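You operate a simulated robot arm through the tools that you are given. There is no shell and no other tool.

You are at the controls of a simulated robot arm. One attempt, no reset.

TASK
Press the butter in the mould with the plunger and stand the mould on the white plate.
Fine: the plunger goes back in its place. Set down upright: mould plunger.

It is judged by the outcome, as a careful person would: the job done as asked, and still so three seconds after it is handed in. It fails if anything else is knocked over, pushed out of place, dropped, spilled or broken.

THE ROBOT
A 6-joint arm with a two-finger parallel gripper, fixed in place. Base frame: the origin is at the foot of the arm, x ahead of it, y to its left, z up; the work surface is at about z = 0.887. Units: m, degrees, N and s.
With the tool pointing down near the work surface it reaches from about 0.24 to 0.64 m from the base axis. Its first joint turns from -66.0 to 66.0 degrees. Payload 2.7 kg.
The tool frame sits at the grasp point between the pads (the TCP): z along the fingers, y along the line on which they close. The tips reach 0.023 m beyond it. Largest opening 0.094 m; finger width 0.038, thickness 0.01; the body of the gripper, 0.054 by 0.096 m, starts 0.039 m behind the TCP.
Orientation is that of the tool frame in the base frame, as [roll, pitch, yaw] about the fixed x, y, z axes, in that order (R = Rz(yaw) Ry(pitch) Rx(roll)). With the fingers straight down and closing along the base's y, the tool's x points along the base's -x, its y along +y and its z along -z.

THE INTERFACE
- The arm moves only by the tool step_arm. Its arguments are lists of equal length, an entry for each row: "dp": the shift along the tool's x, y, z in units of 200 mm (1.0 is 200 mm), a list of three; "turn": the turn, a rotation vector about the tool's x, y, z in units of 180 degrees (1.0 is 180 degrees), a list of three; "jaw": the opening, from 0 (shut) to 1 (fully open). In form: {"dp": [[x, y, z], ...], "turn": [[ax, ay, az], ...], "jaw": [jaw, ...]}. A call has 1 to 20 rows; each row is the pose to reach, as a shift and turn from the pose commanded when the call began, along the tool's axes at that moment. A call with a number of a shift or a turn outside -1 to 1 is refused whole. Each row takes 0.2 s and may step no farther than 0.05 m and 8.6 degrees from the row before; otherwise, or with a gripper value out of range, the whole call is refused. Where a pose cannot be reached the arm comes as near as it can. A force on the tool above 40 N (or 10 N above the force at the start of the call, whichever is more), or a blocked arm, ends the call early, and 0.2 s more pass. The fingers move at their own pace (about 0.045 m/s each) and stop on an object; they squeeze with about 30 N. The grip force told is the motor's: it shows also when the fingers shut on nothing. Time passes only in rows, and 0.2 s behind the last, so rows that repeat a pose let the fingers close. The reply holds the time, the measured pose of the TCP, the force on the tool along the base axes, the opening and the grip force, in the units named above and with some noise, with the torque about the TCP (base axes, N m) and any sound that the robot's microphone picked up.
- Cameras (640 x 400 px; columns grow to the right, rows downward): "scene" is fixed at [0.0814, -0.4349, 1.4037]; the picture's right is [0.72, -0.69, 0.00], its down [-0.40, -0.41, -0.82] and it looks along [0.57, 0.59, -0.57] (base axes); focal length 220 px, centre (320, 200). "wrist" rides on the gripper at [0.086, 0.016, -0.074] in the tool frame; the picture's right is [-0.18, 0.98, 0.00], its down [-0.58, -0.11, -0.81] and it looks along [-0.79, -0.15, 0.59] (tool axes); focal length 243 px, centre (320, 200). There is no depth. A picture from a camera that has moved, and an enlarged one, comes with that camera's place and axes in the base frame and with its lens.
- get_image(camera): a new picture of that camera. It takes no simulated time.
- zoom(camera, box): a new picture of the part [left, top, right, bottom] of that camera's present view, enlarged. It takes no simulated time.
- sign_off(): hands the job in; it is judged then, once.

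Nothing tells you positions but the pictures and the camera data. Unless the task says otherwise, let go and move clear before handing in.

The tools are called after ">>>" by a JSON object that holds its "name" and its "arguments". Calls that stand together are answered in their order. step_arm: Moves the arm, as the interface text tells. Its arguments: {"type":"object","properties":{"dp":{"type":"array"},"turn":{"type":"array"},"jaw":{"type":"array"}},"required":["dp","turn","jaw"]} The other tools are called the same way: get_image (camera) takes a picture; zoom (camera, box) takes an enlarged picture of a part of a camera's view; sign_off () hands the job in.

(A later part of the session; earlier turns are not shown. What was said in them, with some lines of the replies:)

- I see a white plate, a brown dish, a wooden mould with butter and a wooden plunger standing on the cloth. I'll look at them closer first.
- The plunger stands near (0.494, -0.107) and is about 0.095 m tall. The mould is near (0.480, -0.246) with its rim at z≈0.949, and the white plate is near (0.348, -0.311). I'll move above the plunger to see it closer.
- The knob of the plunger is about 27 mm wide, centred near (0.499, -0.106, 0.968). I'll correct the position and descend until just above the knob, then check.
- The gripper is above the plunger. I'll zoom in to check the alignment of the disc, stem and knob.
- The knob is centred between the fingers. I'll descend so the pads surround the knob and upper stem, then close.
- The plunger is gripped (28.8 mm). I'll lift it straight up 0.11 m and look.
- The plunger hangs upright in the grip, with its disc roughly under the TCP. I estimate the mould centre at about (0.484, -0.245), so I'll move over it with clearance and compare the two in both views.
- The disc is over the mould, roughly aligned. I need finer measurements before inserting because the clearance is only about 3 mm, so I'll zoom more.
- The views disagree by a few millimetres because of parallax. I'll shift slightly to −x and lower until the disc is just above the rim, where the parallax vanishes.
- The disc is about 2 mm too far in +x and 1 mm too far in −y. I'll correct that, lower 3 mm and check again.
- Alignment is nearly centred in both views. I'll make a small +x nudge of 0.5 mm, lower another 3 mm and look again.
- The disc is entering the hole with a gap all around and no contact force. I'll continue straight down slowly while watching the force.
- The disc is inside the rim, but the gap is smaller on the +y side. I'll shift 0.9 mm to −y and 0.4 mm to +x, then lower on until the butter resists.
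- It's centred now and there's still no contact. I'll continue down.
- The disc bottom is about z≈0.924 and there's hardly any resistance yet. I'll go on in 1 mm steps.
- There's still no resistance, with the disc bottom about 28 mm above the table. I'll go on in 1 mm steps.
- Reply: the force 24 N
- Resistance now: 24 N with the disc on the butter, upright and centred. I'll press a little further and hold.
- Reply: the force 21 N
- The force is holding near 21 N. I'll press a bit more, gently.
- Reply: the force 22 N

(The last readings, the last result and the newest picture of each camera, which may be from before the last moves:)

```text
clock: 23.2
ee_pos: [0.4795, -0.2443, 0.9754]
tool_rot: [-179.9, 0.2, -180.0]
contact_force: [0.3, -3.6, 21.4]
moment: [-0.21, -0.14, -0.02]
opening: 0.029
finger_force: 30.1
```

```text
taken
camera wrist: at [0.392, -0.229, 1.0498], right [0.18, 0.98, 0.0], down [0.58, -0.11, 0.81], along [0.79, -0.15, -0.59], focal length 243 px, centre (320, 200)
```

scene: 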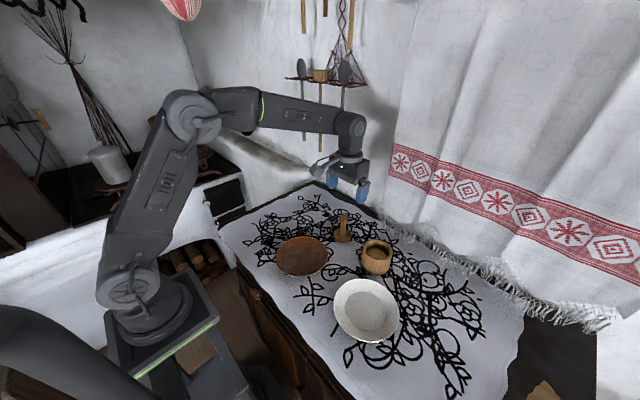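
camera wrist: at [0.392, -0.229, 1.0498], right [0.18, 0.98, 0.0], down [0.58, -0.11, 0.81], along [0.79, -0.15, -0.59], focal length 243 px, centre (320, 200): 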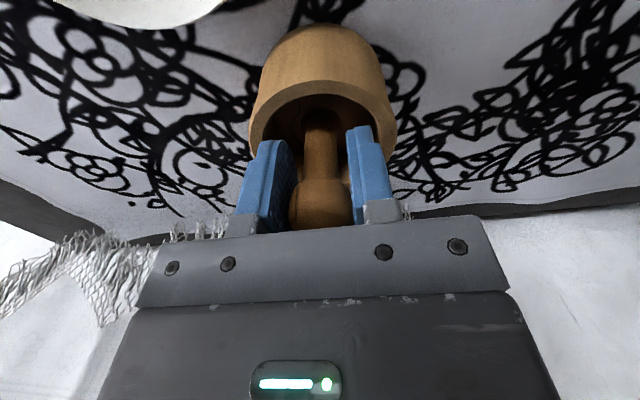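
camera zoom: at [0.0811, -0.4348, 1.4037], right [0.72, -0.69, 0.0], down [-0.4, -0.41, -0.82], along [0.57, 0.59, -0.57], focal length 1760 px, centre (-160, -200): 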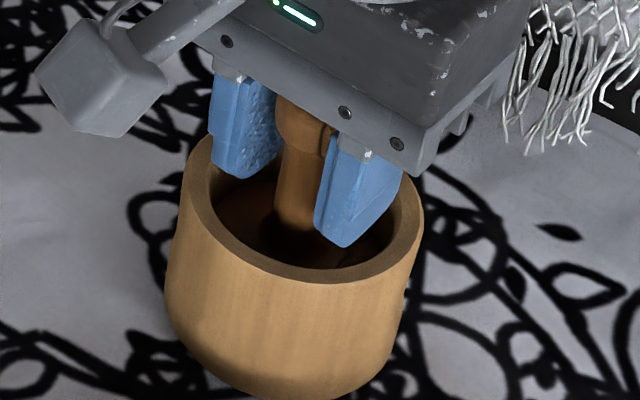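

Pressing was held at about 21 N, and near the end the fingers may have slipped slightly on the knob. I'll lift the plunger out and look at the butter.

>>> {"name": "step_arm", "arguments": {"dp": [[0, 0, -0.01], [0, 0, -0.03], [0, 0, -0.06], [0, 0, -0.1], [0, 0, -0.15], [0, 0, -0.2], [0, 0, -0.25], [0, 0, -0.3], [0, 0, -0.35], [0, 0, -0.4], [0, 0, -0.45], [0, 0, -0.45]], "turn": [[0, 0, 0], [0, 0, 0], [0, 0, 0], [0, 0, 0], [0, 0, 0], [0, 0, 0], [0, 0, 0], [0, 0, 0], [0, 0, 0], [0, 0, 0], [0, 0, 0], [0, 0, 0]], "jaw": [0, 0, 0, 0, 0, 0, 0, 0, 0, 0, 0, 0]}}

>>> {"name": "zoom", "arguments": {"camera": "scene", "box": [340, 200, 420, 280]}}

>>> {"name": "get_image", "arguments": {"camera": "wrist"}}

>>> {"name": "zoom", "arguments": {"camera": "wrist", "box": [220, 0, 420, 160]}}

```text
clock: 25.8
ee_pos: [0.478, -0.2441, 1.0655]
tool_rot: [-179.9, 0.0, 180.0]
contact_force: [0.2, -0.1, -0.2]
moment: [-0.03, -0.03, -0.02]
opening: 0.0288
finger_force: 29.9
```

```text
5.00 times, centred on (380, 240) of scene
camera zoom: at [0.0814, -0.4349, 1.4037], right [0.72, -0.69, 0.0], down [-0.4, -0.41, -0.82], along [0.57, 0.59, -0.57], focal length 1100 px, centre (20, 0)
```

zoom: 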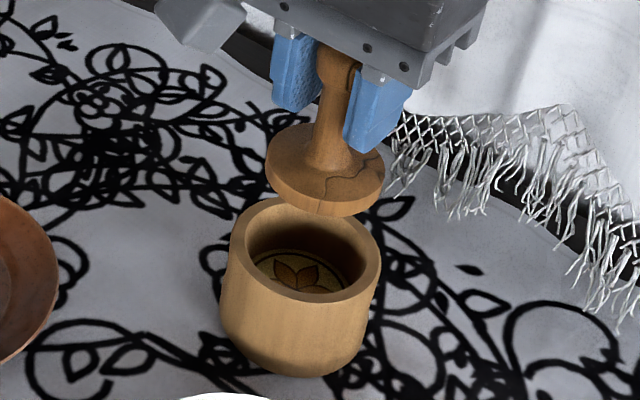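

```text
taken
camera wrist: at [0.3912, -0.2288, 1.1393], right [0.18, 0.98, 0.0], down [0.58, -0.11, 0.81], along [0.79, -0.15, -0.59], focal length 243 px, centre (320, 200)
```

wrist: 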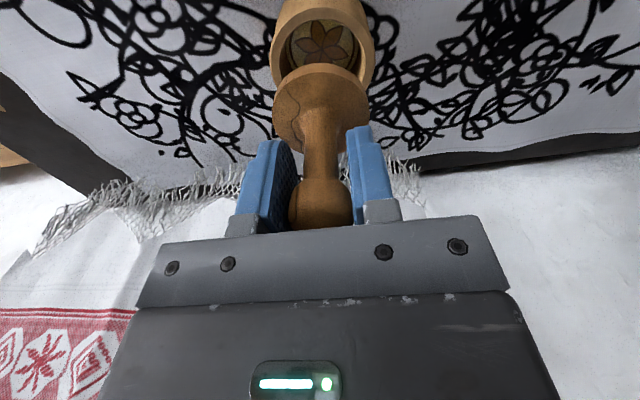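

```text
2.50 times, centred on (320, 80) of wrist
camera zoom: at [0.3912, -0.2288, 1.1393], right [0.18, 0.98, 0.0], down [0.58, -0.11, 0.81], along [0.79, -0.15, -0.59], focal length 606 px, centre (320, 500)
```

zoom: 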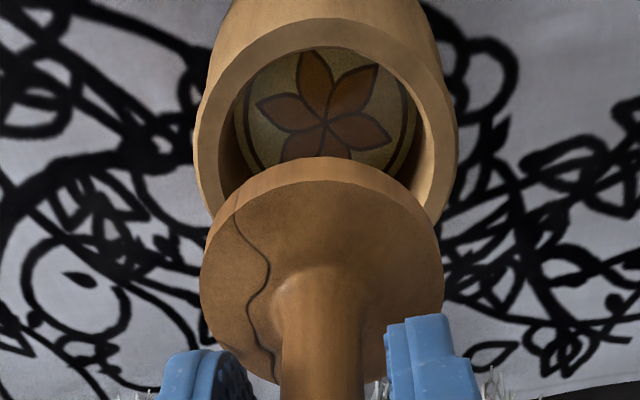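

The butter is flattened and carries a clear flower imprint. Next I'll carry the plunger back over its original spot and lower it to just above the table.

>>> {"name": "step_arm", "arguments": {"dp": [[-0.01, 0.1, 0], [-0.03, 0.22, 0], [-0.045, 0.34, 0], [-0.06, 0.46, 0], [-0.075, 0.58, 0], [-0.0815, 0.66, 0], [-0.0815, 0.689, 0], [-0.0815, 0.689, 0.1], [-0.0815, 0.689, 0.2], [-0.0815, 0.689, 0.3], [-0.0815, 0.689, 0.38], [-0.0815, 0.689, 0.44], [-0.0815, 0.689, 0.48], [-0.0815, 0.689, 0.51], [-0.0815, 0.689, 0.51]], "turn": [[0, 0, 0], [0, 0, 0], [0, 0, 0], [0, 0, 0], [0, 0, 0], [0, 0, 0], [0, 0, 0], [0, 0, 0], [0, 0, 0], [0, 0, 0], [0, 0, 0], [0, 0, 0], [0, 0, 0], [0, 0, 0], [0, 0, 0]], "jaw": [0, 0, 0, 0, 0, 0, 0, 0, 0, 0, 0, 0, 0, 0, 0]}}

>>> {"name": "zoom", "arguments": {"camera": "scene", "box": [300, 190, 420, 290]}}

>>> {"name": "get_image", "arguments": {"camera": "wrist"}}

```text
clock: 29.0
ee_pos: [0.4964, -0.1069, 0.9615]
tool_rot: [180.0, 0.0, 180.0]
contact_force: [-0.7, -0.4, -0.7]
moment: [0.03, 0.01, -0.01]
opening: 0.0289
finger_force: 30.4
```

```text
4.00 times, centred on (360, 240) of scene
camera zoom: at [0.0814, -0.4349, 1.4037], right [0.72, -0.69, 0.0], down [-0.4, -0.41, -0.82], along [0.57, 0.59, -0.57], focal length 880 px, centre (160, 40)
```

zoom: 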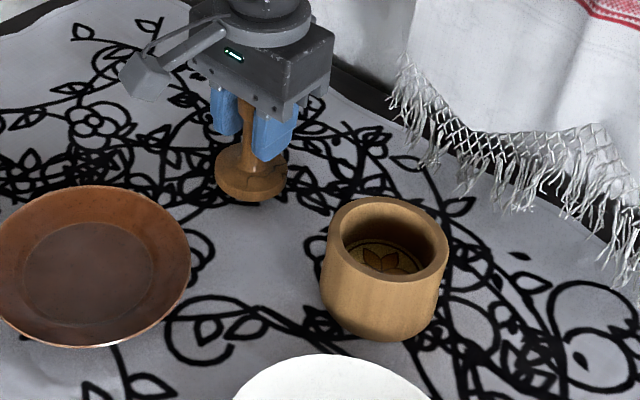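

```text
taken
camera wrist: at [0.4088, -0.0907, 1.0364], right [0.18, 0.98, 0.0], down [0.58, -0.11, 0.81], along [0.79, -0.15, -0.59], focal length 243 px, centre (320, 200)
```

wrist: 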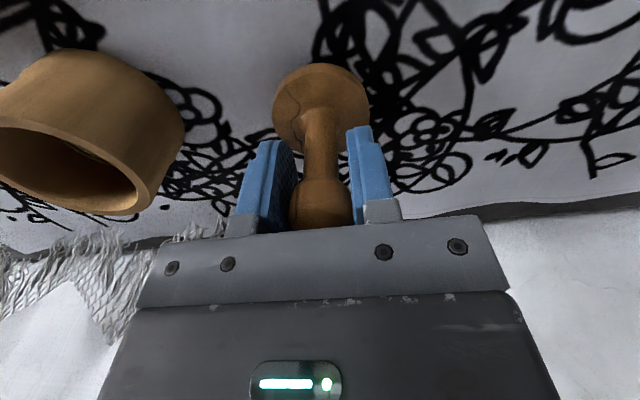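

The disc is about 10 mm above its original spot. I'll lower 8 mm, then feel for the table.

>>> {"name": "step_arm", "arguments": {"dp": [[0, 0, 0.015], [0, 0, 0.03], [0, 0, 0.04], [0, 0, 0.04]], "turn": [[0, 0, 0], [0, 0, 0], [0, 0, 0], [0, 0, 0]], "jaw": [0, 0, 0, 0]}}

>>> {"name": "step_arm", "arguments": {"dp": [[0, 0, 0.0025], [0, 0, 0.005], [0, 0, 0.0075], [0, 0, 0.0075]], "turn": [[0, 0, 0], [0, 0, 0], [0, 0, 0], [0, 0, 0]], "jaw": [0, 0, 0, 0]}}

>>> {"name": "zoom", "arguments": {"camera": "scene", "box": [300, 190, 420, 290]}}

```text
clock: 30.0
ee_pos: [0.4966, -0.1059, 0.9543]
tool_rot: [-180.0, 0.0, -179.9]
contact_force: [0.2, -1.0, -0.8]
moment: [0.03, 0.0, -0.01]
opening: 0.0288
finger_force: 30.4
```

```text
clock: 31.0
ee_pos: [0.4954, -0.108, 0.9517]
tool_rot: [180.0, 0.0, 180.0]
contact_force: [0.2, -0.4, -1.6]
moment: [-0.02, -0.02, 0.0]
opening: 0.0293
finger_force: 30.3
```

```text
4.00 times, centred on (360, 240) of scene
camera zoom: at [0.0814, -0.4349, 1.4037], right [0.72, -0.69, 0.0], down [-0.4, -0.41, -0.82], along [0.57, 0.59, -0.57], focal length 880 px, centre (160, 40)
```

zoom: 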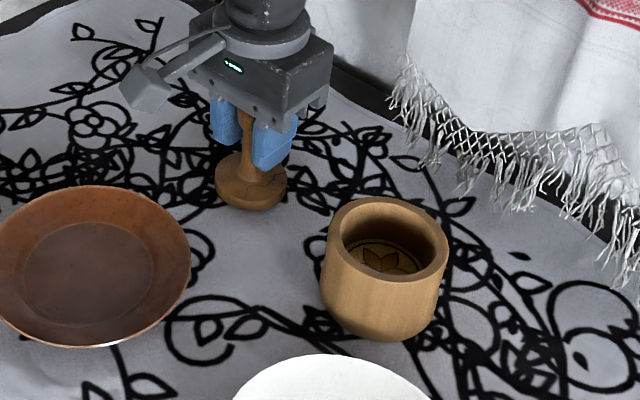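

>>> {"name": "step_arm", "arguments": {"dp": [[0, 0, 0.0025], [0, 0, 0.005], [0, 0, 0.005]], "turn": [[0, 0, 0], [0, 0, 0], [0, 0, 0]], "jaw": [0, 0, 0]}}

>>> {"name": "step_arm", "arguments": {"dp": [[0, 0, 0.0025], [0, 0, 0.004], [0, 0, 0.004]], "turn": [[0, 0, 0], [0, 0, 0], [0, 0, 0]], "jaw": [0, 0, 0]}}

```text
clock: 31.8
ee_pos: [0.4958, -0.1071, 0.9537]
tool_rot: [179.9, 0.0, -180.0]
contact_force: [-0.2, 0.5, -0.8]
moment: [0.03, 0.01, -0.01]
opening: 0.0287
finger_force: 30.1
```

```text
clock: 32.6
ee_pos: [0.4957, -0.1069, 0.951]
tool_rot: [180.0, -0.1, 179.9]
contact_force: [0.2, 0.4, -0.6]
moment: [-0.02, -0.01, 0.0]
opening: 0.0287
finger_force: 29.8
```

>>> {"name": "step_arm", "arguments": {"dp": [[0, 0, 0.0025], [0, 0, 0.005], [0, 0, 0.005]], "turn": [[0, 0, 0], [0, 0, 0], [0, 0, 0]], "jaw": [0, 0, 0]}}

>>> {"name": "zoom", "arguments": {"camera": "scene", "box": [320, 200, 370, 250]}}

```text
clock: 33.4
ee_pos: [0.4949, -0.1061, 0.9515]
tool_rot: [179.9, 0.0, 180.0]
contact_force: [0.2, -0.5, -0.4]
moment: [0.02, 0.0, 0.04]
opening: 0.0287
finger_force: 30.0
```

```text
8.00 times, centred on (345, 225) of scene
camera zoom: at [0.0814, -0.4349, 1.4037], right [0.72, -0.69, 0.0], down [-0.4, -0.41, -0.82], along [0.57, 0.59, -0.57], focal length 1760 px, centre (120, 0)
```

zoom: 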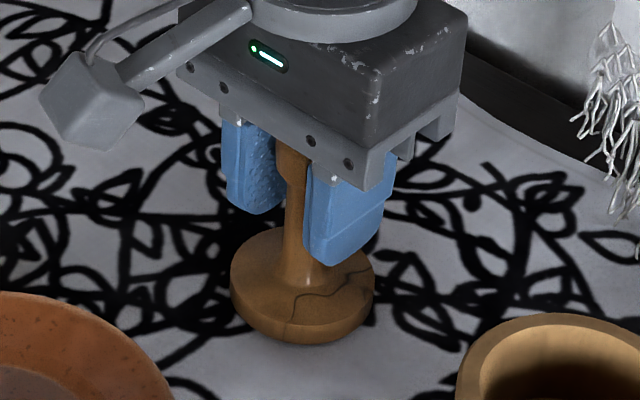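

>>> {"name": "step_arm", "arguments": {"dp": [[0, 0, 0.0025], [0, 0, 0.005], [0, 0, 0.005]], "turn": [[0, 0, 0], [0, 0, 0], [0, 0, 0]], "jaw": [0, 0, 0]}}

```text
clock: 34.2
ee_pos: [0.496, -0.1067, 0.9509]
tool_rot: [179.9, 0.1, 180.0]
contact_force: [-1.7, -0.9, 6.2]
moment: [0.04, -0.07, -0.05]
opening: 0.0289
finger_force: 30.2
```

The plunger touched the table at 6 N. I'll release it and rise straight up.

>>> {"name": "step_arm", "arguments": {"dp": [[0, 0, -0.001], [0, 0, -0.001], [0, 0, -0.001], [0, 0, -0.001], [0, 0, -0.001], [0, 0, -0.05], [0, 0, -0.15], [0, 0, -0.25], [0, 0, -0.4], [0, 0, -0.55], [0, 0, -0.55]], "turn": [[0, 0, 0], [0, 0, 0], [0, 0, 0], [0, 0, 0], [0, 0, 0], [0, 0, 0], [0, 0, 0], [0, 0, 0], [0, 0, 0], [0, 0, 0], [0, 0, 0]], "jaw": [0.4, 0.55, 0.7, 0.7, 0.7, 0.7, 0.7, 0.7, 1, 1, 1]}}

>>> {"name": "get_image", "arguments": {"camera": "wrist"}}

>>> {"name": "zoom", "arguments": {"camera": "scene", "box": [300, 190, 420, 290]}}

>>> {"name": "zoom", "arguments": {"camera": "wrist", "box": [60, 0, 260, 160]}}

```text
clock: 36.6
ee_pos: [0.4962, -0.1076, 1.0602]
tool_rot: [-180.0, 0.0, 179.9]
contact_force: [0.0, 0.4, 0.2]
moment: [0.01, -0.03, -0.01]
opening: 0.094
finger_force: 0.1
```

```text
taken
camera wrist: at [0.4096, -0.0914, 1.135], right [0.18, 0.98, 0.0], down [0.58, -0.11, 0.81], along [0.79, -0.15, -0.59], focal length 243 px, centre (320, 200)
```

wrist: 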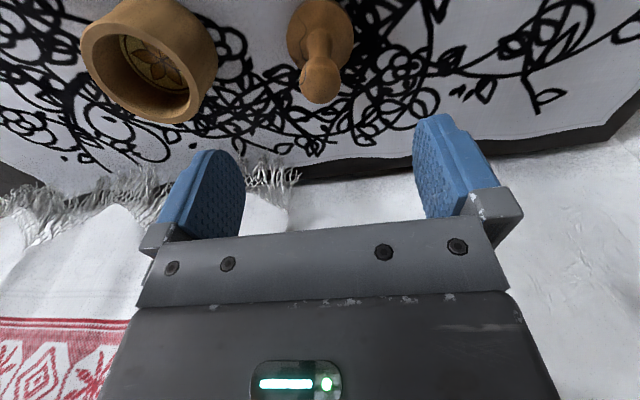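

```text
4.00 times, centred on (360, 240) of scene
camera zoom: at [0.0814, -0.4349, 1.4037], right [0.72, -0.69, 0.0], down [-0.4, -0.41, -0.82], along [0.57, 0.59, -0.57], focal length 880 px, centre (160, 40)
```

zoom: 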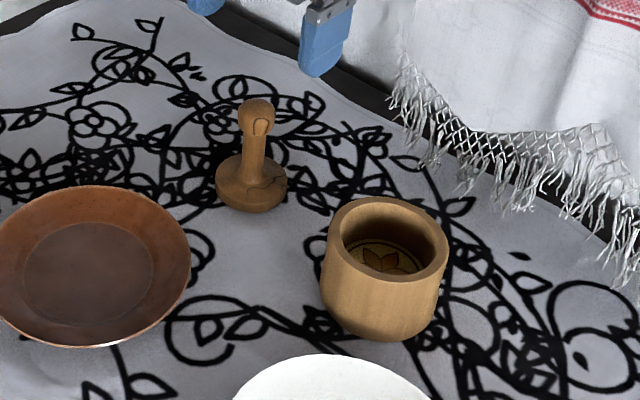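

```text
2.50 times, centred on (160, 80) of wrist
camera zoom: at [0.4096, -0.0914, 1.135], right [0.18, 0.98, 0.0], down [0.58, -0.11, 0.81], along [0.79, -0.15, -0.59], focal length 606 px, centre (720, 500)
```

zoom: 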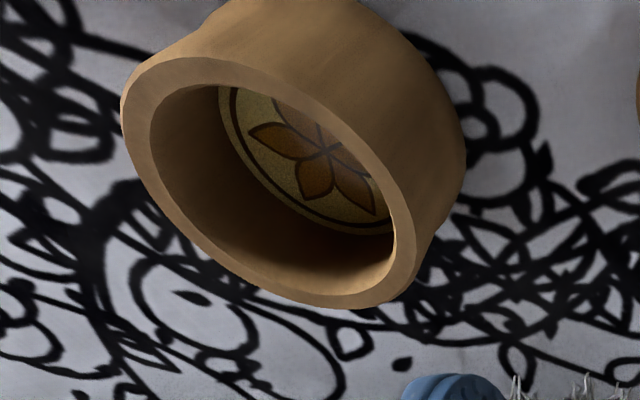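

The plunger stands upright back in its place. Next is the mould: I'll move above its centre, about (0.484, -0.244), with open jaws and check the finger clearance.

>>> {"name": "step_arm", "arguments": {"dp": [[0.01, -0.1, 0], [0.02, -0.22, 0], [0.03, -0.34, 0], [0.04, -0.46, 0], [0.05, -0.58, 0], [0.06, -0.65, 0], [0.06, -0.6875, 0], [0.06, -0.6875, 0.1], [0.06, -0.6875, 0.2], [0.06, -0.6875, 0.3], [0.06, -0.6875, 0.35], [0.06, -0.6875, 0.35]], "turn": [[0, 0, 0], [0, 0, 0], [0, 0, 0], [0, 0, 0], [0, 0, 0], [0, 0, 0], [0, 0, 0], [0, 0, 0], [0, 0, 0], [0, 0, 0], [0, 0, 0], [0, 0, 0]], "jaw": [1, 1, 1, 1, 1, 1, 1, 1, 1, 1, 1, 1]}}

>>> {"name": "get_image", "arguments": {"camera": "wrist"}}

>>> {"name": "zoom", "arguments": {"camera": "scene", "box": [340, 200, 420, 280]}}

```text
clock: 39.2
ee_pos: [0.4836, -0.2445, 0.9897]
tool_rot: [180.0, 0.0, 180.0]
contact_force: [0.5, -0.1, -0.3]
moment: [-0.01, -0.04, -0.03]
opening: 0.0943
finger_force: 0.1
```

```text
taken
camera wrist: at [0.3976, -0.228, 1.0639], right [0.18, 0.98, 0.0], down [0.58, -0.11, 0.81], along [0.79, -0.15, -0.59], focal length 243 px, centre (320, 200)
```

wrist: 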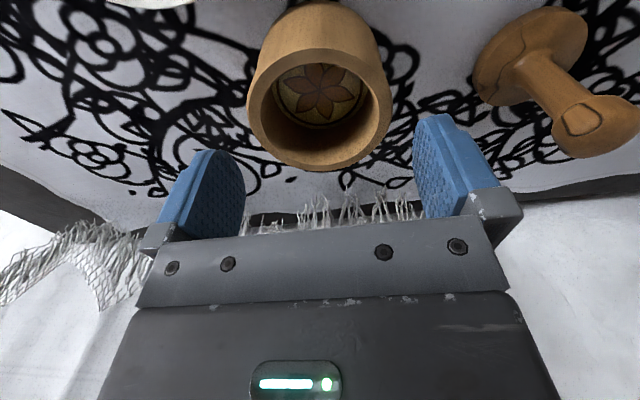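

```text
5.00 times, centred on (380, 240) of scene
camera zoom: at [0.0814, -0.4349, 1.4037], right [0.72, -0.69, 0.0], down [-0.4, -0.41, -0.82], along [0.57, 0.59, -0.57], focal length 1100 px, centre (20, 0)
```

zoom: 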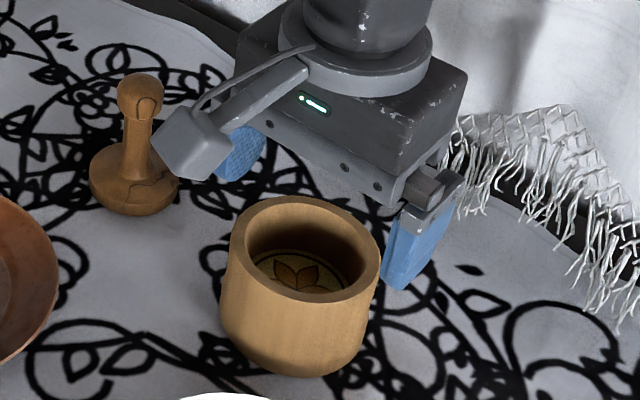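

>>> {"name": "zoom", "arguments": {"camera": "wrist", "box": [220, 20, 420, 180]}}

```text
2.50 times, centred on (320, 100) of wrist
camera zoom: at [0.3976, -0.228, 1.0639], right [0.18, 0.98, 0.0], down [0.58, -0.11, 0.81], along [0.79, -0.15, -0.59], focal length 606 px, centre (320, 450)
```

zoom: 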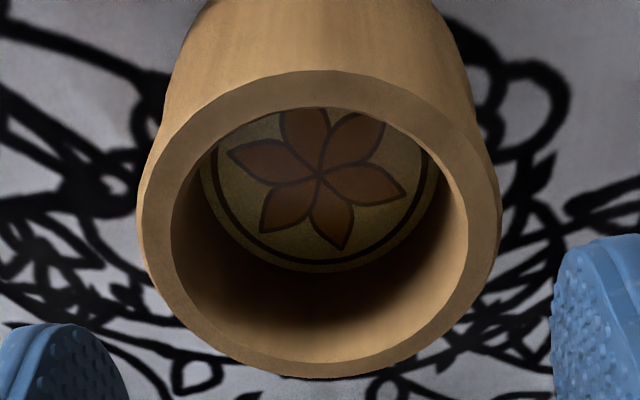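

The fingers straddle the mould symmetrically. I'll descend so the pads are around the upper half, watching the force.

>>> {"name": "step_arm", "arguments": {"dp": [[-0.006, -0.001, 0.04], [-0.006, -0.001, 0.08], [-0.006, -0.001, 0.12], [-0.006, -0.001, 0.16], [-0.006, -0.001, 0.2], [-0.006, -0.001, 0.24], [-0.006, -0.001, 0.288], [-0.006, -0.001, 0.288]], "turn": [[0, 0, 0], [0, 0, 0], [0, 0, 0], [0, 0, 0], [0, 0, 0], [0, 0, 0], [0, 0, 0], [0, 0, 0]], "jaw": [1, 1, 1, 1, 1, 1, 1, 1]}}

>>> {"name": "get_image", "arguments": {"camera": "wrist"}}

>>> {"name": "zoom", "arguments": {"camera": "scene", "box": [340, 200, 420, 280]}}

```text
clock: 41.0
ee_pos: [0.4856, -0.2463, 0.9331]
tool_rot: [-180.0, 0.0, 180.0]
contact_force: [-0.5, -0.1, -0.5]
moment: [-0.05, -0.01, -0.02]
opening: 0.0942
finger_force: 0.1
```

```text
taken
camera wrist: at [0.3981, -0.2302, 1.0064], right [0.18, 0.98, 0.0], down [0.58, -0.11, 0.81], along [0.79, -0.15, -0.59], focal length 243 px, centre (320, 200)
```

wrist: 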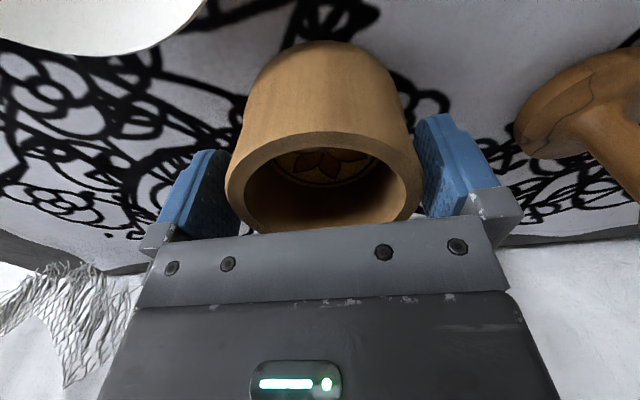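

```text
5.00 times, centred on (380, 240) of scene
camera zoom: at [0.0814, -0.4349, 1.4037], right [0.72, -0.69, 0.0], down [-0.4, -0.41, -0.82], along [0.57, 0.59, -0.57], focal length 1100 px, centre (20, 0)
```

zoom: 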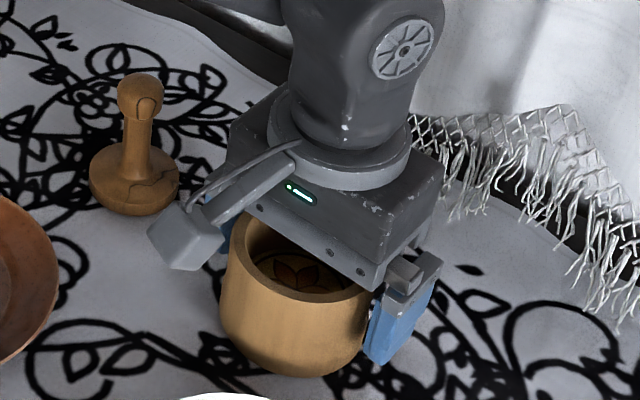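

The fingers surround the mould without touching it. I'll close the jaws now.

>>> {"name": "step_arm", "arguments": {"dp": [[0, 0, 0], [0, 0, 0], [0, 0, 0], [0, 0, 0], [0, 0, 0]], "turn": [[0, 0, 0], [0, 0, 0], [0, 0, 0], [0, 0, 0], [0, 0, 0]], "jaw": [0.9, 0.8, 0.7, 0.7, 0.7]}}

>>> {"name": "get_image", "arguments": {"camera": "wrist"}}

```text
clock: 42.2
ee_pos: [0.4858, -0.2451, 0.9321]
tool_rot: [-180.0, 0.0, -180.0]
contact_force: [1.1, 1.0, -0.2]
moment: [0.02, 0.0, 0.0]
opening: 0.0826
finger_force: 29.7
```

```text
taken
camera wrist: at [0.3981, -0.2302, 1.0065], right [0.18, 0.98, 0.0], down [0.58, -0.11, 0.81], along [0.79, -0.15, -0.59], focal length 243 px, centre (320, 200)
```

wrist: 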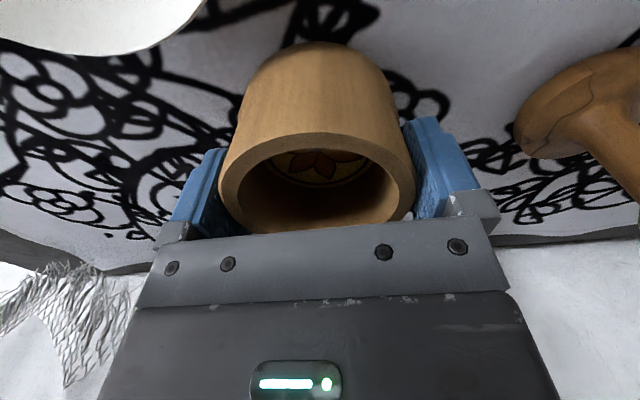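

The mould is gripped at 82.6 mm. I'll lift it 0.08 m and carry it over the white plate, centred near (0.351, -0.309).

>>> {"name": "step_arm", "arguments": {"dp": [[0, 0, -0.03], [0, 0, -0.1], [0, 0, -0.2], [0, 0, -0.3], [0, 0, -0.4], [0, 0, -0.4]], "turn": [[0, 0, 0], [0, 0, 0], [0, 0, 0], [0, 0, 0], [0, 0, 0], [0, 0, 0]], "jaw": [0.5, 0.5, 0.5, 0.5, 0.5, 0.5]}}

>>> {"name": "get_image", "arguments": {"camera": "wrist"}}

>>> {"name": "get_image", "arguments": {"camera": "scene"}}

```text
clock: 43.6
ee_pos: [0.4838, -0.2457, 1.0108]
tool_rot: [180.0, 0.0, 180.0]
contact_force: [-0.7, -0.4, -1.6]
moment: [-0.01, 0.01, -0.02]
opening: 0.0823
finger_force: 29.8
```

```text
taken
camera wrist: at [0.3968, -0.2303, 1.0862], right [0.18, 0.98, 0.0], down [0.58, -0.11, 0.81], along [0.79, -0.15, -0.59], focal length 243 px, centre (320, 200)
```

wrist: 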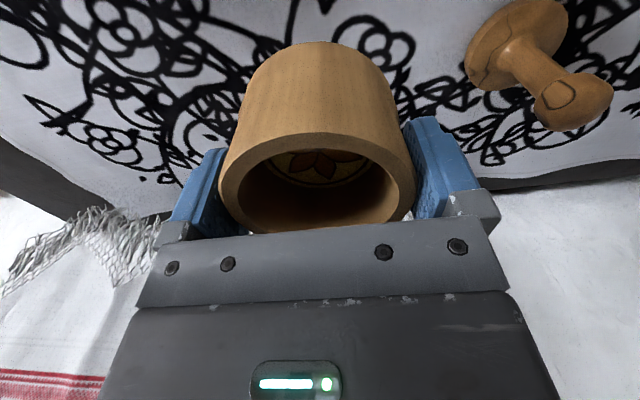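

```text
taken
```

scene: 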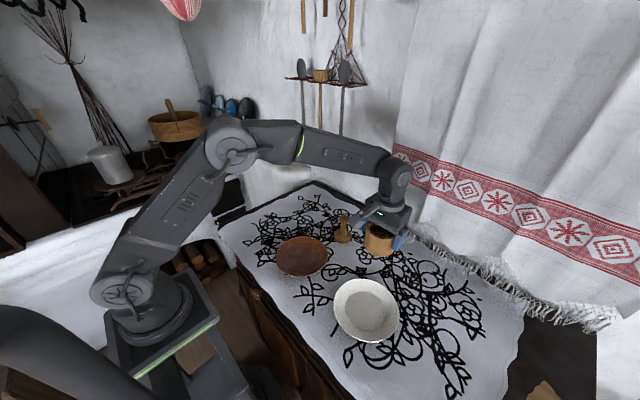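

The mould is lifted cleanly. I'll move it over the plate.

>>> {"name": "step_arm", "arguments": {"dp": [[0.06, -0.03, 0], [0.17, -0.08, 0], [0.28, -0.133, 0], [0.39, -0.186, 0], [0.5, -0.238, 0], [0.6, -0.286, 0], [0.65, -0.309, 0], [0.6775, -0.3225, 0], [0.6775, -0.3225, 0.06], [0.6775, -0.3225, 0.12], [0.6775, -0.3225, 0.18], [0.6775, -0.3225, 0.18]], "turn": [[0, 0, 0], [0, 0, 0], [0, 0, 0], [0, 0, 0], [0, 0, 0], [0, 0, 0], [0, 0, 0], [0, 0, 0], [0, 0, 0], [0, 0, 0], [0, 0, 0], [0, 0, 0]], "jaw": [0.5, 0.5, 0.5, 0.5, 0.5, 0.5, 0.5, 0.5, 0.5, 0.5, 0.5, 0.5]}}

>>> {"name": "get_image", "arguments": {"camera": "wrist"}}

>>> {"name": "zoom", "arguments": {"camera": "scene", "box": [310, 250, 430, 350]}}

>>> {"name": "zoom", "arguments": {"camera": "wrist", "box": [200, 0, 440, 160]}}

```text
clock: 46.2
ee_pos: [0.3491, -0.3095, 0.9753]
tool_rot: [-180.0, -0.1, 180.0]
contact_force: [0.1, 0.1, -2.0]
moment: [0.0, 0.01, 0.02]
opening: 0.0825
finger_force: 30.1
```

```text
taken
camera wrist: at [0.2613, -0.2937, 1.0492], right [0.18, 0.98, 0.0], down [0.58, -0.11, 0.81], along [0.79, -0.15, -0.59], focal length 243 px, centre (320, 200)
```

wrist: 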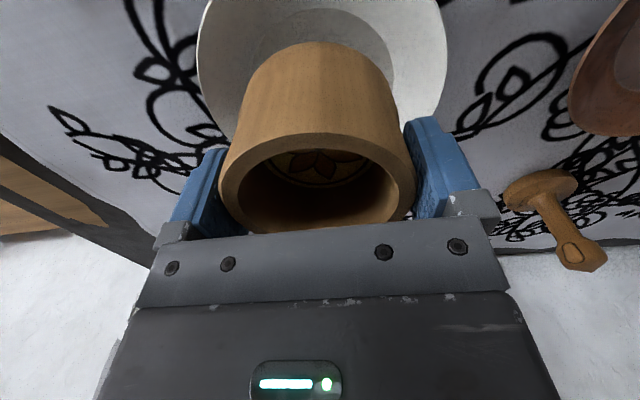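

```text
4.00 times, centred on (370, 300) of scene
camera zoom: at [0.0815, -0.4349, 1.4037], right [0.72, -0.69, 0.0], down [-0.4, -0.41, -0.82], along [0.57, 0.59, -0.57], focal length 880 px, centre (120, -200)
```

zoom: 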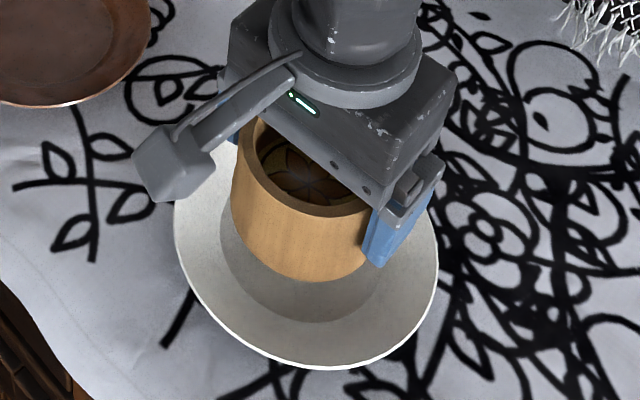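

```text
2.50 times, centred on (320, 80) of wrist
camera zoom: at [0.2613, -0.2937, 1.0492], right [0.18, 0.98, 0.0], down [0.58, -0.11, 0.81], along [0.79, -0.15, -0.59], focal length 606 px, centre (320, 500)
```

zoom: 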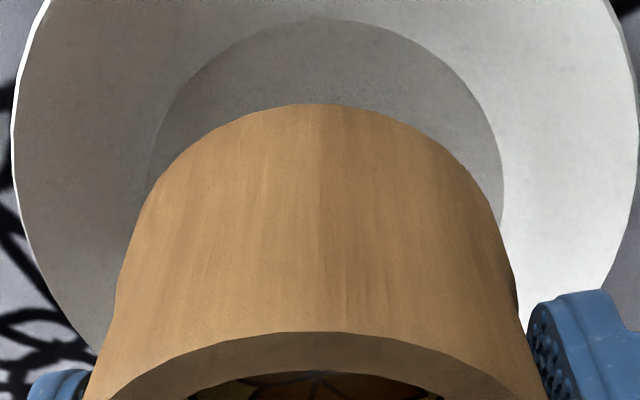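

The mould is over the plate, which sits about 2 mm further in +x and +y. I'll correct that and lower partway.

>>> {"name": "step_arm", "arguments": {"dp": [[-0.01, 0.0085, 0.02], [-0.01, 0.0085, 0.05], [-0.01, 0.0085, 0.08], [-0.01, 0.0085, 0.11], [-0.01, 0.0085, 0.13], [-0.01, 0.0085, 0.13]], "turn": [[0, 0, 0], [0, 0, 0], [0, 0, 0], [0, 0, 0], [0, 0, 0], [0, 0, 0]], "jaw": [0.5, 0.5, 0.5, 0.5, 0.5, 0.5]}}

>>> {"name": "zoom", "arguments": {"camera": "scene", "box": [310, 250, 430, 350]}}

>>> {"name": "zoom", "arguments": {"camera": "wrist", "box": [200, 0, 440, 160]}}

```text
clock: 47.6
ee_pos: [0.3504, -0.3071, 0.9491]
tool_rot: [180.0, -0.1, 179.9]
contact_force: [-0.9, -0.1, -2.9]
moment: [-0.01, -0.01, -0.04]
opening: 0.0823
finger_force: 29.9
```

```text
4.00 times, centred on (370, 300) of scene
camera zoom: at [0.0815, -0.4349, 1.4037], right [0.72, -0.69, 0.0], down [-0.4, -0.41, -0.82], along [0.57, 0.59, -0.57], focal length 880 px, centre (120, -200)
```

zoom: 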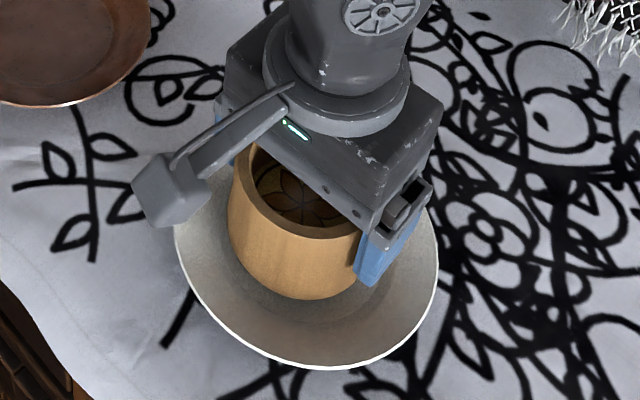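

```text
2.50 times, centred on (320, 80) of wrist
camera zoom: at [0.2637, -0.2913, 1.0233], right [0.18, 0.98, 0.0], down [0.58, -0.11, 0.81], along [0.79, -0.15, -0.59], focal length 606 px, centre (320, 500)
```

zoom: 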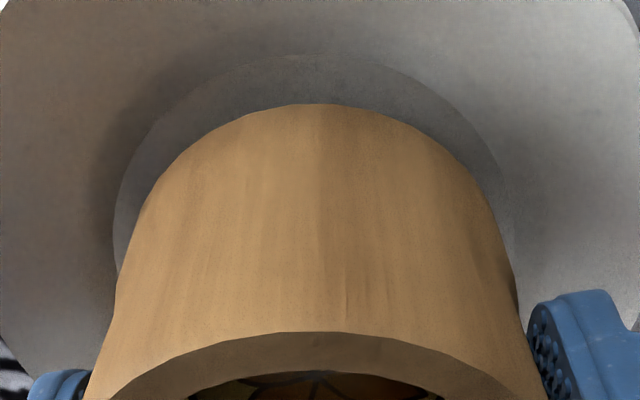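

The mould is centred over the flat of the plate. I'll lower slowly until it touches.

>>> {"name": "step_arm", "arguments": {"dp": [[0, 0, 0.01], [0, 0, 0.02], [0, 0, 0.03], [0, 0, 0.035], [0, 0, 0.035]], "turn": [[0, 0, 0], [0, 0, 0], [0, 0, 0], [0, 0, 0], [0, 0, 0]], "jaw": [0.5, 0.5, 0.5, 0.5, 0.5]}}

>>> {"name": "step_arm", "arguments": {"dp": [[0, 0, 0.003], [0, 0, 0.006], [0, 0, 0.006]], "turn": [[0, 0, 0], [0, 0, 0], [0, 0, 0]], "jaw": [0.5, 0.5, 0.5]}}

```text
clock: 48.8
ee_pos: [0.3521, -0.3074, 0.9417]
tool_rot: [-179.9, 0.0, -179.9]
contact_force: [0.1, -0.6, -2.1]
moment: [0.0, -0.04, 0.03]
opening: 0.0824
finger_force: 30.2
```

```text
clock: 49.6
ee_pos: [0.3508, -0.3066, 0.9426]
tool_rot: [180.0, -0.1, -180.0]
contact_force: [-0.9, 0.6, -1.6]
moment: [-0.01, 0.01, 0.0]
opening: 0.0823
finger_force: 30.2
```

>>> {"name": "step_arm", "arguments": {"dp": [[0, 0, 0.003], [0, 0, 0.006], [0, 0, 0.006]], "turn": [[0, 0, 0], [0, 0, 0], [0, 0, 0]], "jaw": [0.5, 0.5, 0.5]}}

>>> {"name": "zoom", "arguments": {"camera": "scene", "box": [330, 270, 410, 350]}}

```text
clock: 50.4
ee_pos: [0.3503, -0.308, 0.9394]
tool_rot: [-179.9, 0.0, 179.9]
contact_force: [-0.1, 0.1, -1.5]
moment: [0.0, -0.01, 0.0]
opening: 0.0823
finger_force: 30.1
```

```text
5.00 times, centred on (370, 310) of scene
camera zoom: at [0.0815, -0.4349, 1.4037], right [0.72, -0.69, 0.0], down [-0.4, -0.41, -0.82], along [0.57, 0.59, -0.57], focal length 1100 px, centre (70, -350)
```

zoom: 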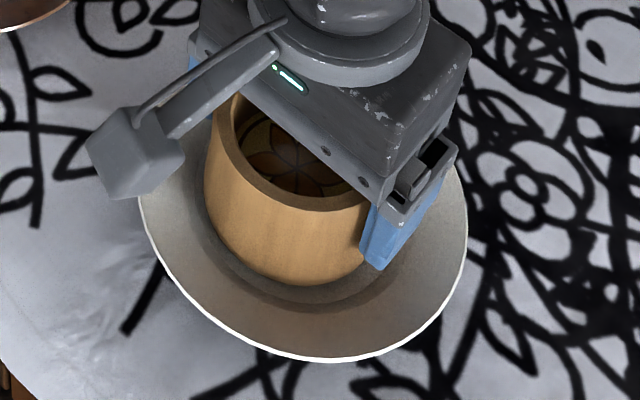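

>>> {"name": "step_arm", "arguments": {"dp": [[0, 0, 0.003], [0, 0, 0.006], [0, 0, 0.006]], "turn": [[0, 0, 0], [0, 0, 0], [0, 0, 0]], "jaw": [0.5, 0.5, 0.5]}}

>>> {"name": "step_arm", "arguments": {"dp": [[0, 0, 0.0025], [0, 0, 0.004], [0, 0, 0.004]], "turn": [[0, 0, 0], [0, 0, 0], [0, 0, 0]], "jaw": [0.5, 0.5, 0.5]}}

```text
clock: 51.2
ee_pos: [0.3505, -0.3084, 0.9392]
tool_rot: [-180.0, 0.0, -179.9]
contact_force: [0.1, 0.5, -1.4]
moment: [0.01, -0.03, 0.0]
opening: 0.0825
finger_force: 30.4
```

```text
clock: 52.0
ee_pos: [0.3513, -0.3075, 0.9385]
tool_rot: [-179.9, -0.1, -180.0]
contact_force: [-0.5, 1.1, 0.9]
moment: [0.04, 0.03, -0.03]
opening: 0.0824
finger_force: 29.8
```

It's just starting to touch. I'll go a fraction more.

>>> {"name": "step_arm", "arguments": {"dp": [[0, 0, 0.001], [0, 0, 0.002], [0, 0, 0.002]], "turn": [[0, 0, 0], [0, 0, 0], [0, 0, 0]], "jaw": [0.5, 0.5, 0.5]}}

>>> {"name": "get_image", "arguments": {"camera": "wrist"}}

>>> {"name": "zoom", "arguments": {"camera": "scene", "box": [330, 270, 410, 350]}}

```text
clock: 52.8
ee_pos: [0.35, -0.3073, 0.9392]
tool_rot: [179.9, 0.0, 180.0]
contact_force: [-3.9, -0.1, 9.2]
moment: [0.16, 0.28, 0.02]
opening: 0.0825
finger_force: 29.8
```

```text
taken
camera wrist: at [0.2642, -0.2919, 1.0124], right [0.18, 0.98, 0.0], down [0.58, -0.11, 0.81], along [0.79, -0.15, -0.59], focal length 243 px, centre (320, 200)
```

wrist: 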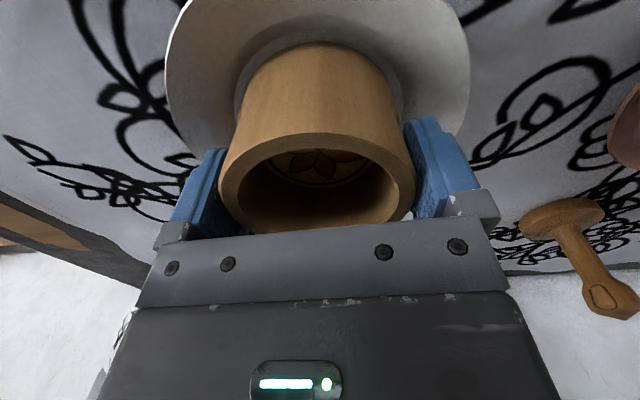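

```text
5.00 times, centred on (370, 310) of scene
camera zoom: at [0.0812, -0.4348, 1.4037], right [0.72, -0.69, 0.0], down [-0.4, -0.41, -0.82], along [0.57, 0.59, -0.57], focal length 1100 px, centre (70, -350)
```

zoom: 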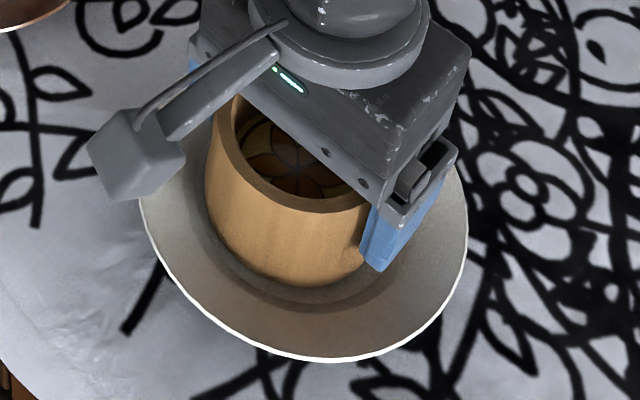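

The mould is seated on the plate at 9 N. I'll open the jaws gently first and check before rising.

>>> {"name": "step_arm", "arguments": {"dp": [[0, 0, -0.001], [0, 0, -0.001], [0, 0, -0.001], [0, 0, -0.001], [0, 0, -0.001]], "turn": [[0, 0, 0], [0, 0, 0], [0, 0, 0], [0, 0, 0], [0, 0, 0]], "jaw": [0.9, 0.95, 1, 1, 1]}}

>>> {"name": "get_image", "arguments": {"camera": "wrist"}}

>>> {"name": "zoom", "arguments": {"camera": "scene", "box": [330, 270, 410, 350]}}

```text
clock: 54.0
ee_pos: [0.3515, -0.3067, 0.9387]
tool_rot: [-180.0, 0.0, -179.9]
contact_force: [-1.0, 0.7, 0.2]
moment: [0.03, 0.0, 0.0]
opening: 0.0937
finger_force: 0.0
```

```text
taken
camera wrist: at [0.2641, -0.2916, 1.012], right [0.18, 0.98, 0.0], down [0.58, -0.11, 0.81], along [0.79, -0.15, -0.59], focal length 243 px, centre (320, 200)
```

wrist: 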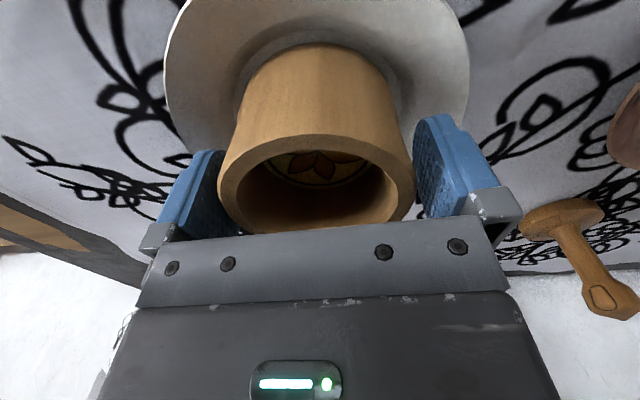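

```text
5.00 times, centred on (370, 310) of scene
camera zoom: at [0.0814, -0.4349, 1.4037], right [0.72, -0.69, 0.0], down [-0.4, -0.41, -0.82], along [0.57, 0.59, -0.57], focal length 1100 px, centre (70, -350)
```

zoom: 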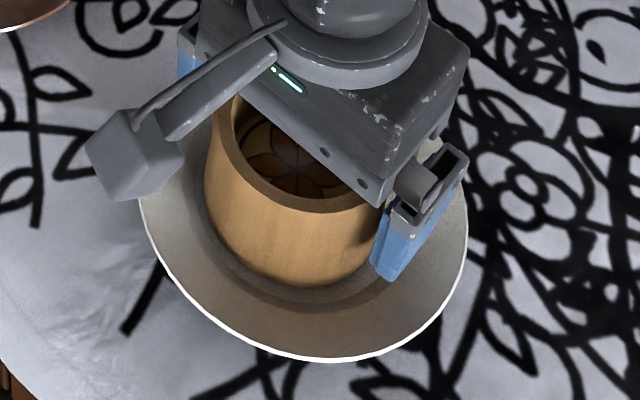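

Released, and the mould stands alone. I'll shift 1.5 mm in −y to balance the finger gaps and rise straight up.

>>> {"name": "step_arm", "arguments": {"dp": [[0, -0.0075, 0], [0, -0.0075, -0.02], [0, -0.0075, -0.06], [0, -0.0075, -0.12], [0, -0.0075, -0.2], [0, -0.0075, -0.3], [0, -0.0075, -0.45], [0, -0.0075, -0.6], [0, -0.0075, -0.75], [0, -0.0075, -0.9], [0, -0.0075, -0.9]], "turn": [[0, 0, 0], [0, 0, 0], [0, 0, 0], [0, 0, 0], [0, 0, 0], [0, 0, 0], [0, 0, 0], [0, 0, 0], [0, 0, 0], [0, 0, 0], [0, 0, 0]], "jaw": [1, 1, 1, 1, 1, 1, 1, 1, 1, 1, 1]}}

>>> {"name": "get_image", "arguments": {"camera": "scene"}}

>>> {"name": "zoom", "arguments": {"camera": "scene", "box": [260, 190, 440, 350]}}

>>> {"name": "get_image", "arguments": {"camera": "wrist"}}

```text
clock: 56.4
ee_pos: [0.3513, -0.3101, 1.1173]
tool_rot: [-179.9, 0.0, -180.0]
contact_force: [0.3, 0.6, 0.4]
moment: [-0.02, 0.01, 0.01]
opening: 0.094
finger_force: 0.1
```

```text
taken
```

scene: 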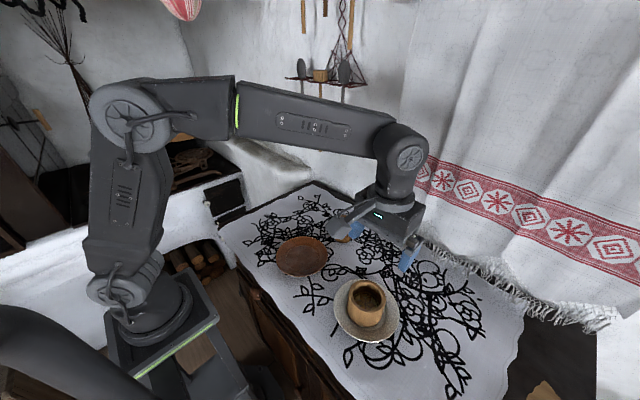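

```text
2.50 times, centred on (350, 270) of scene
camera zoom: at [0.0814, -0.4349, 1.4037], right [0.72, -0.69, 0.0], down [-0.4, -0.41, -0.82], along [0.57, 0.59, -0.57], focal length 550 px, centre (245, 25)
```

zoom: 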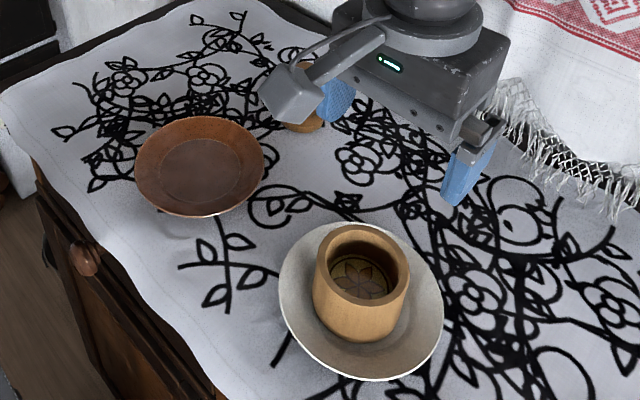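

```text
taken
camera wrist: at [0.2647, -0.2929, 1.1924], right [0.18, 0.98, 0.0], down [0.58, -0.11, 0.81], along [0.79, -0.15, -0.59], focal length 243 px, centre (320, 200)
```

wrist: 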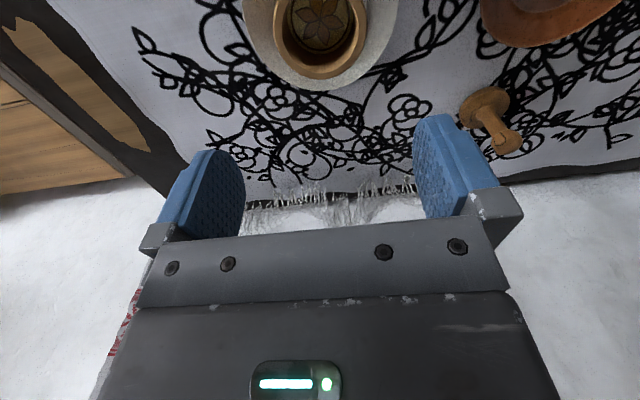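

The pressed mould stands upright in the middle of the white plate and shows the flower imprint. The plunger stands upright in its original place, nothing else has moved, and the gripper is open and clear, so I'm handing in.

>>> {"name": "sign_off", "arguments": {}}

```text
The job is handed in.
```

The job is done and handed in. The butter is pressed flat and shows a clear flower imprint. The mould stands upright in the middle of the white plate.

The plunger is back upright, within about 1 mm of where it started. Nothing else was knocked over or moved, and the gripper is open and clear above the plate.

While I was pressing, at about 21 N, the fingers slipped roughly 4 mm down the plunger's knob. I allowed for that when setting it back.
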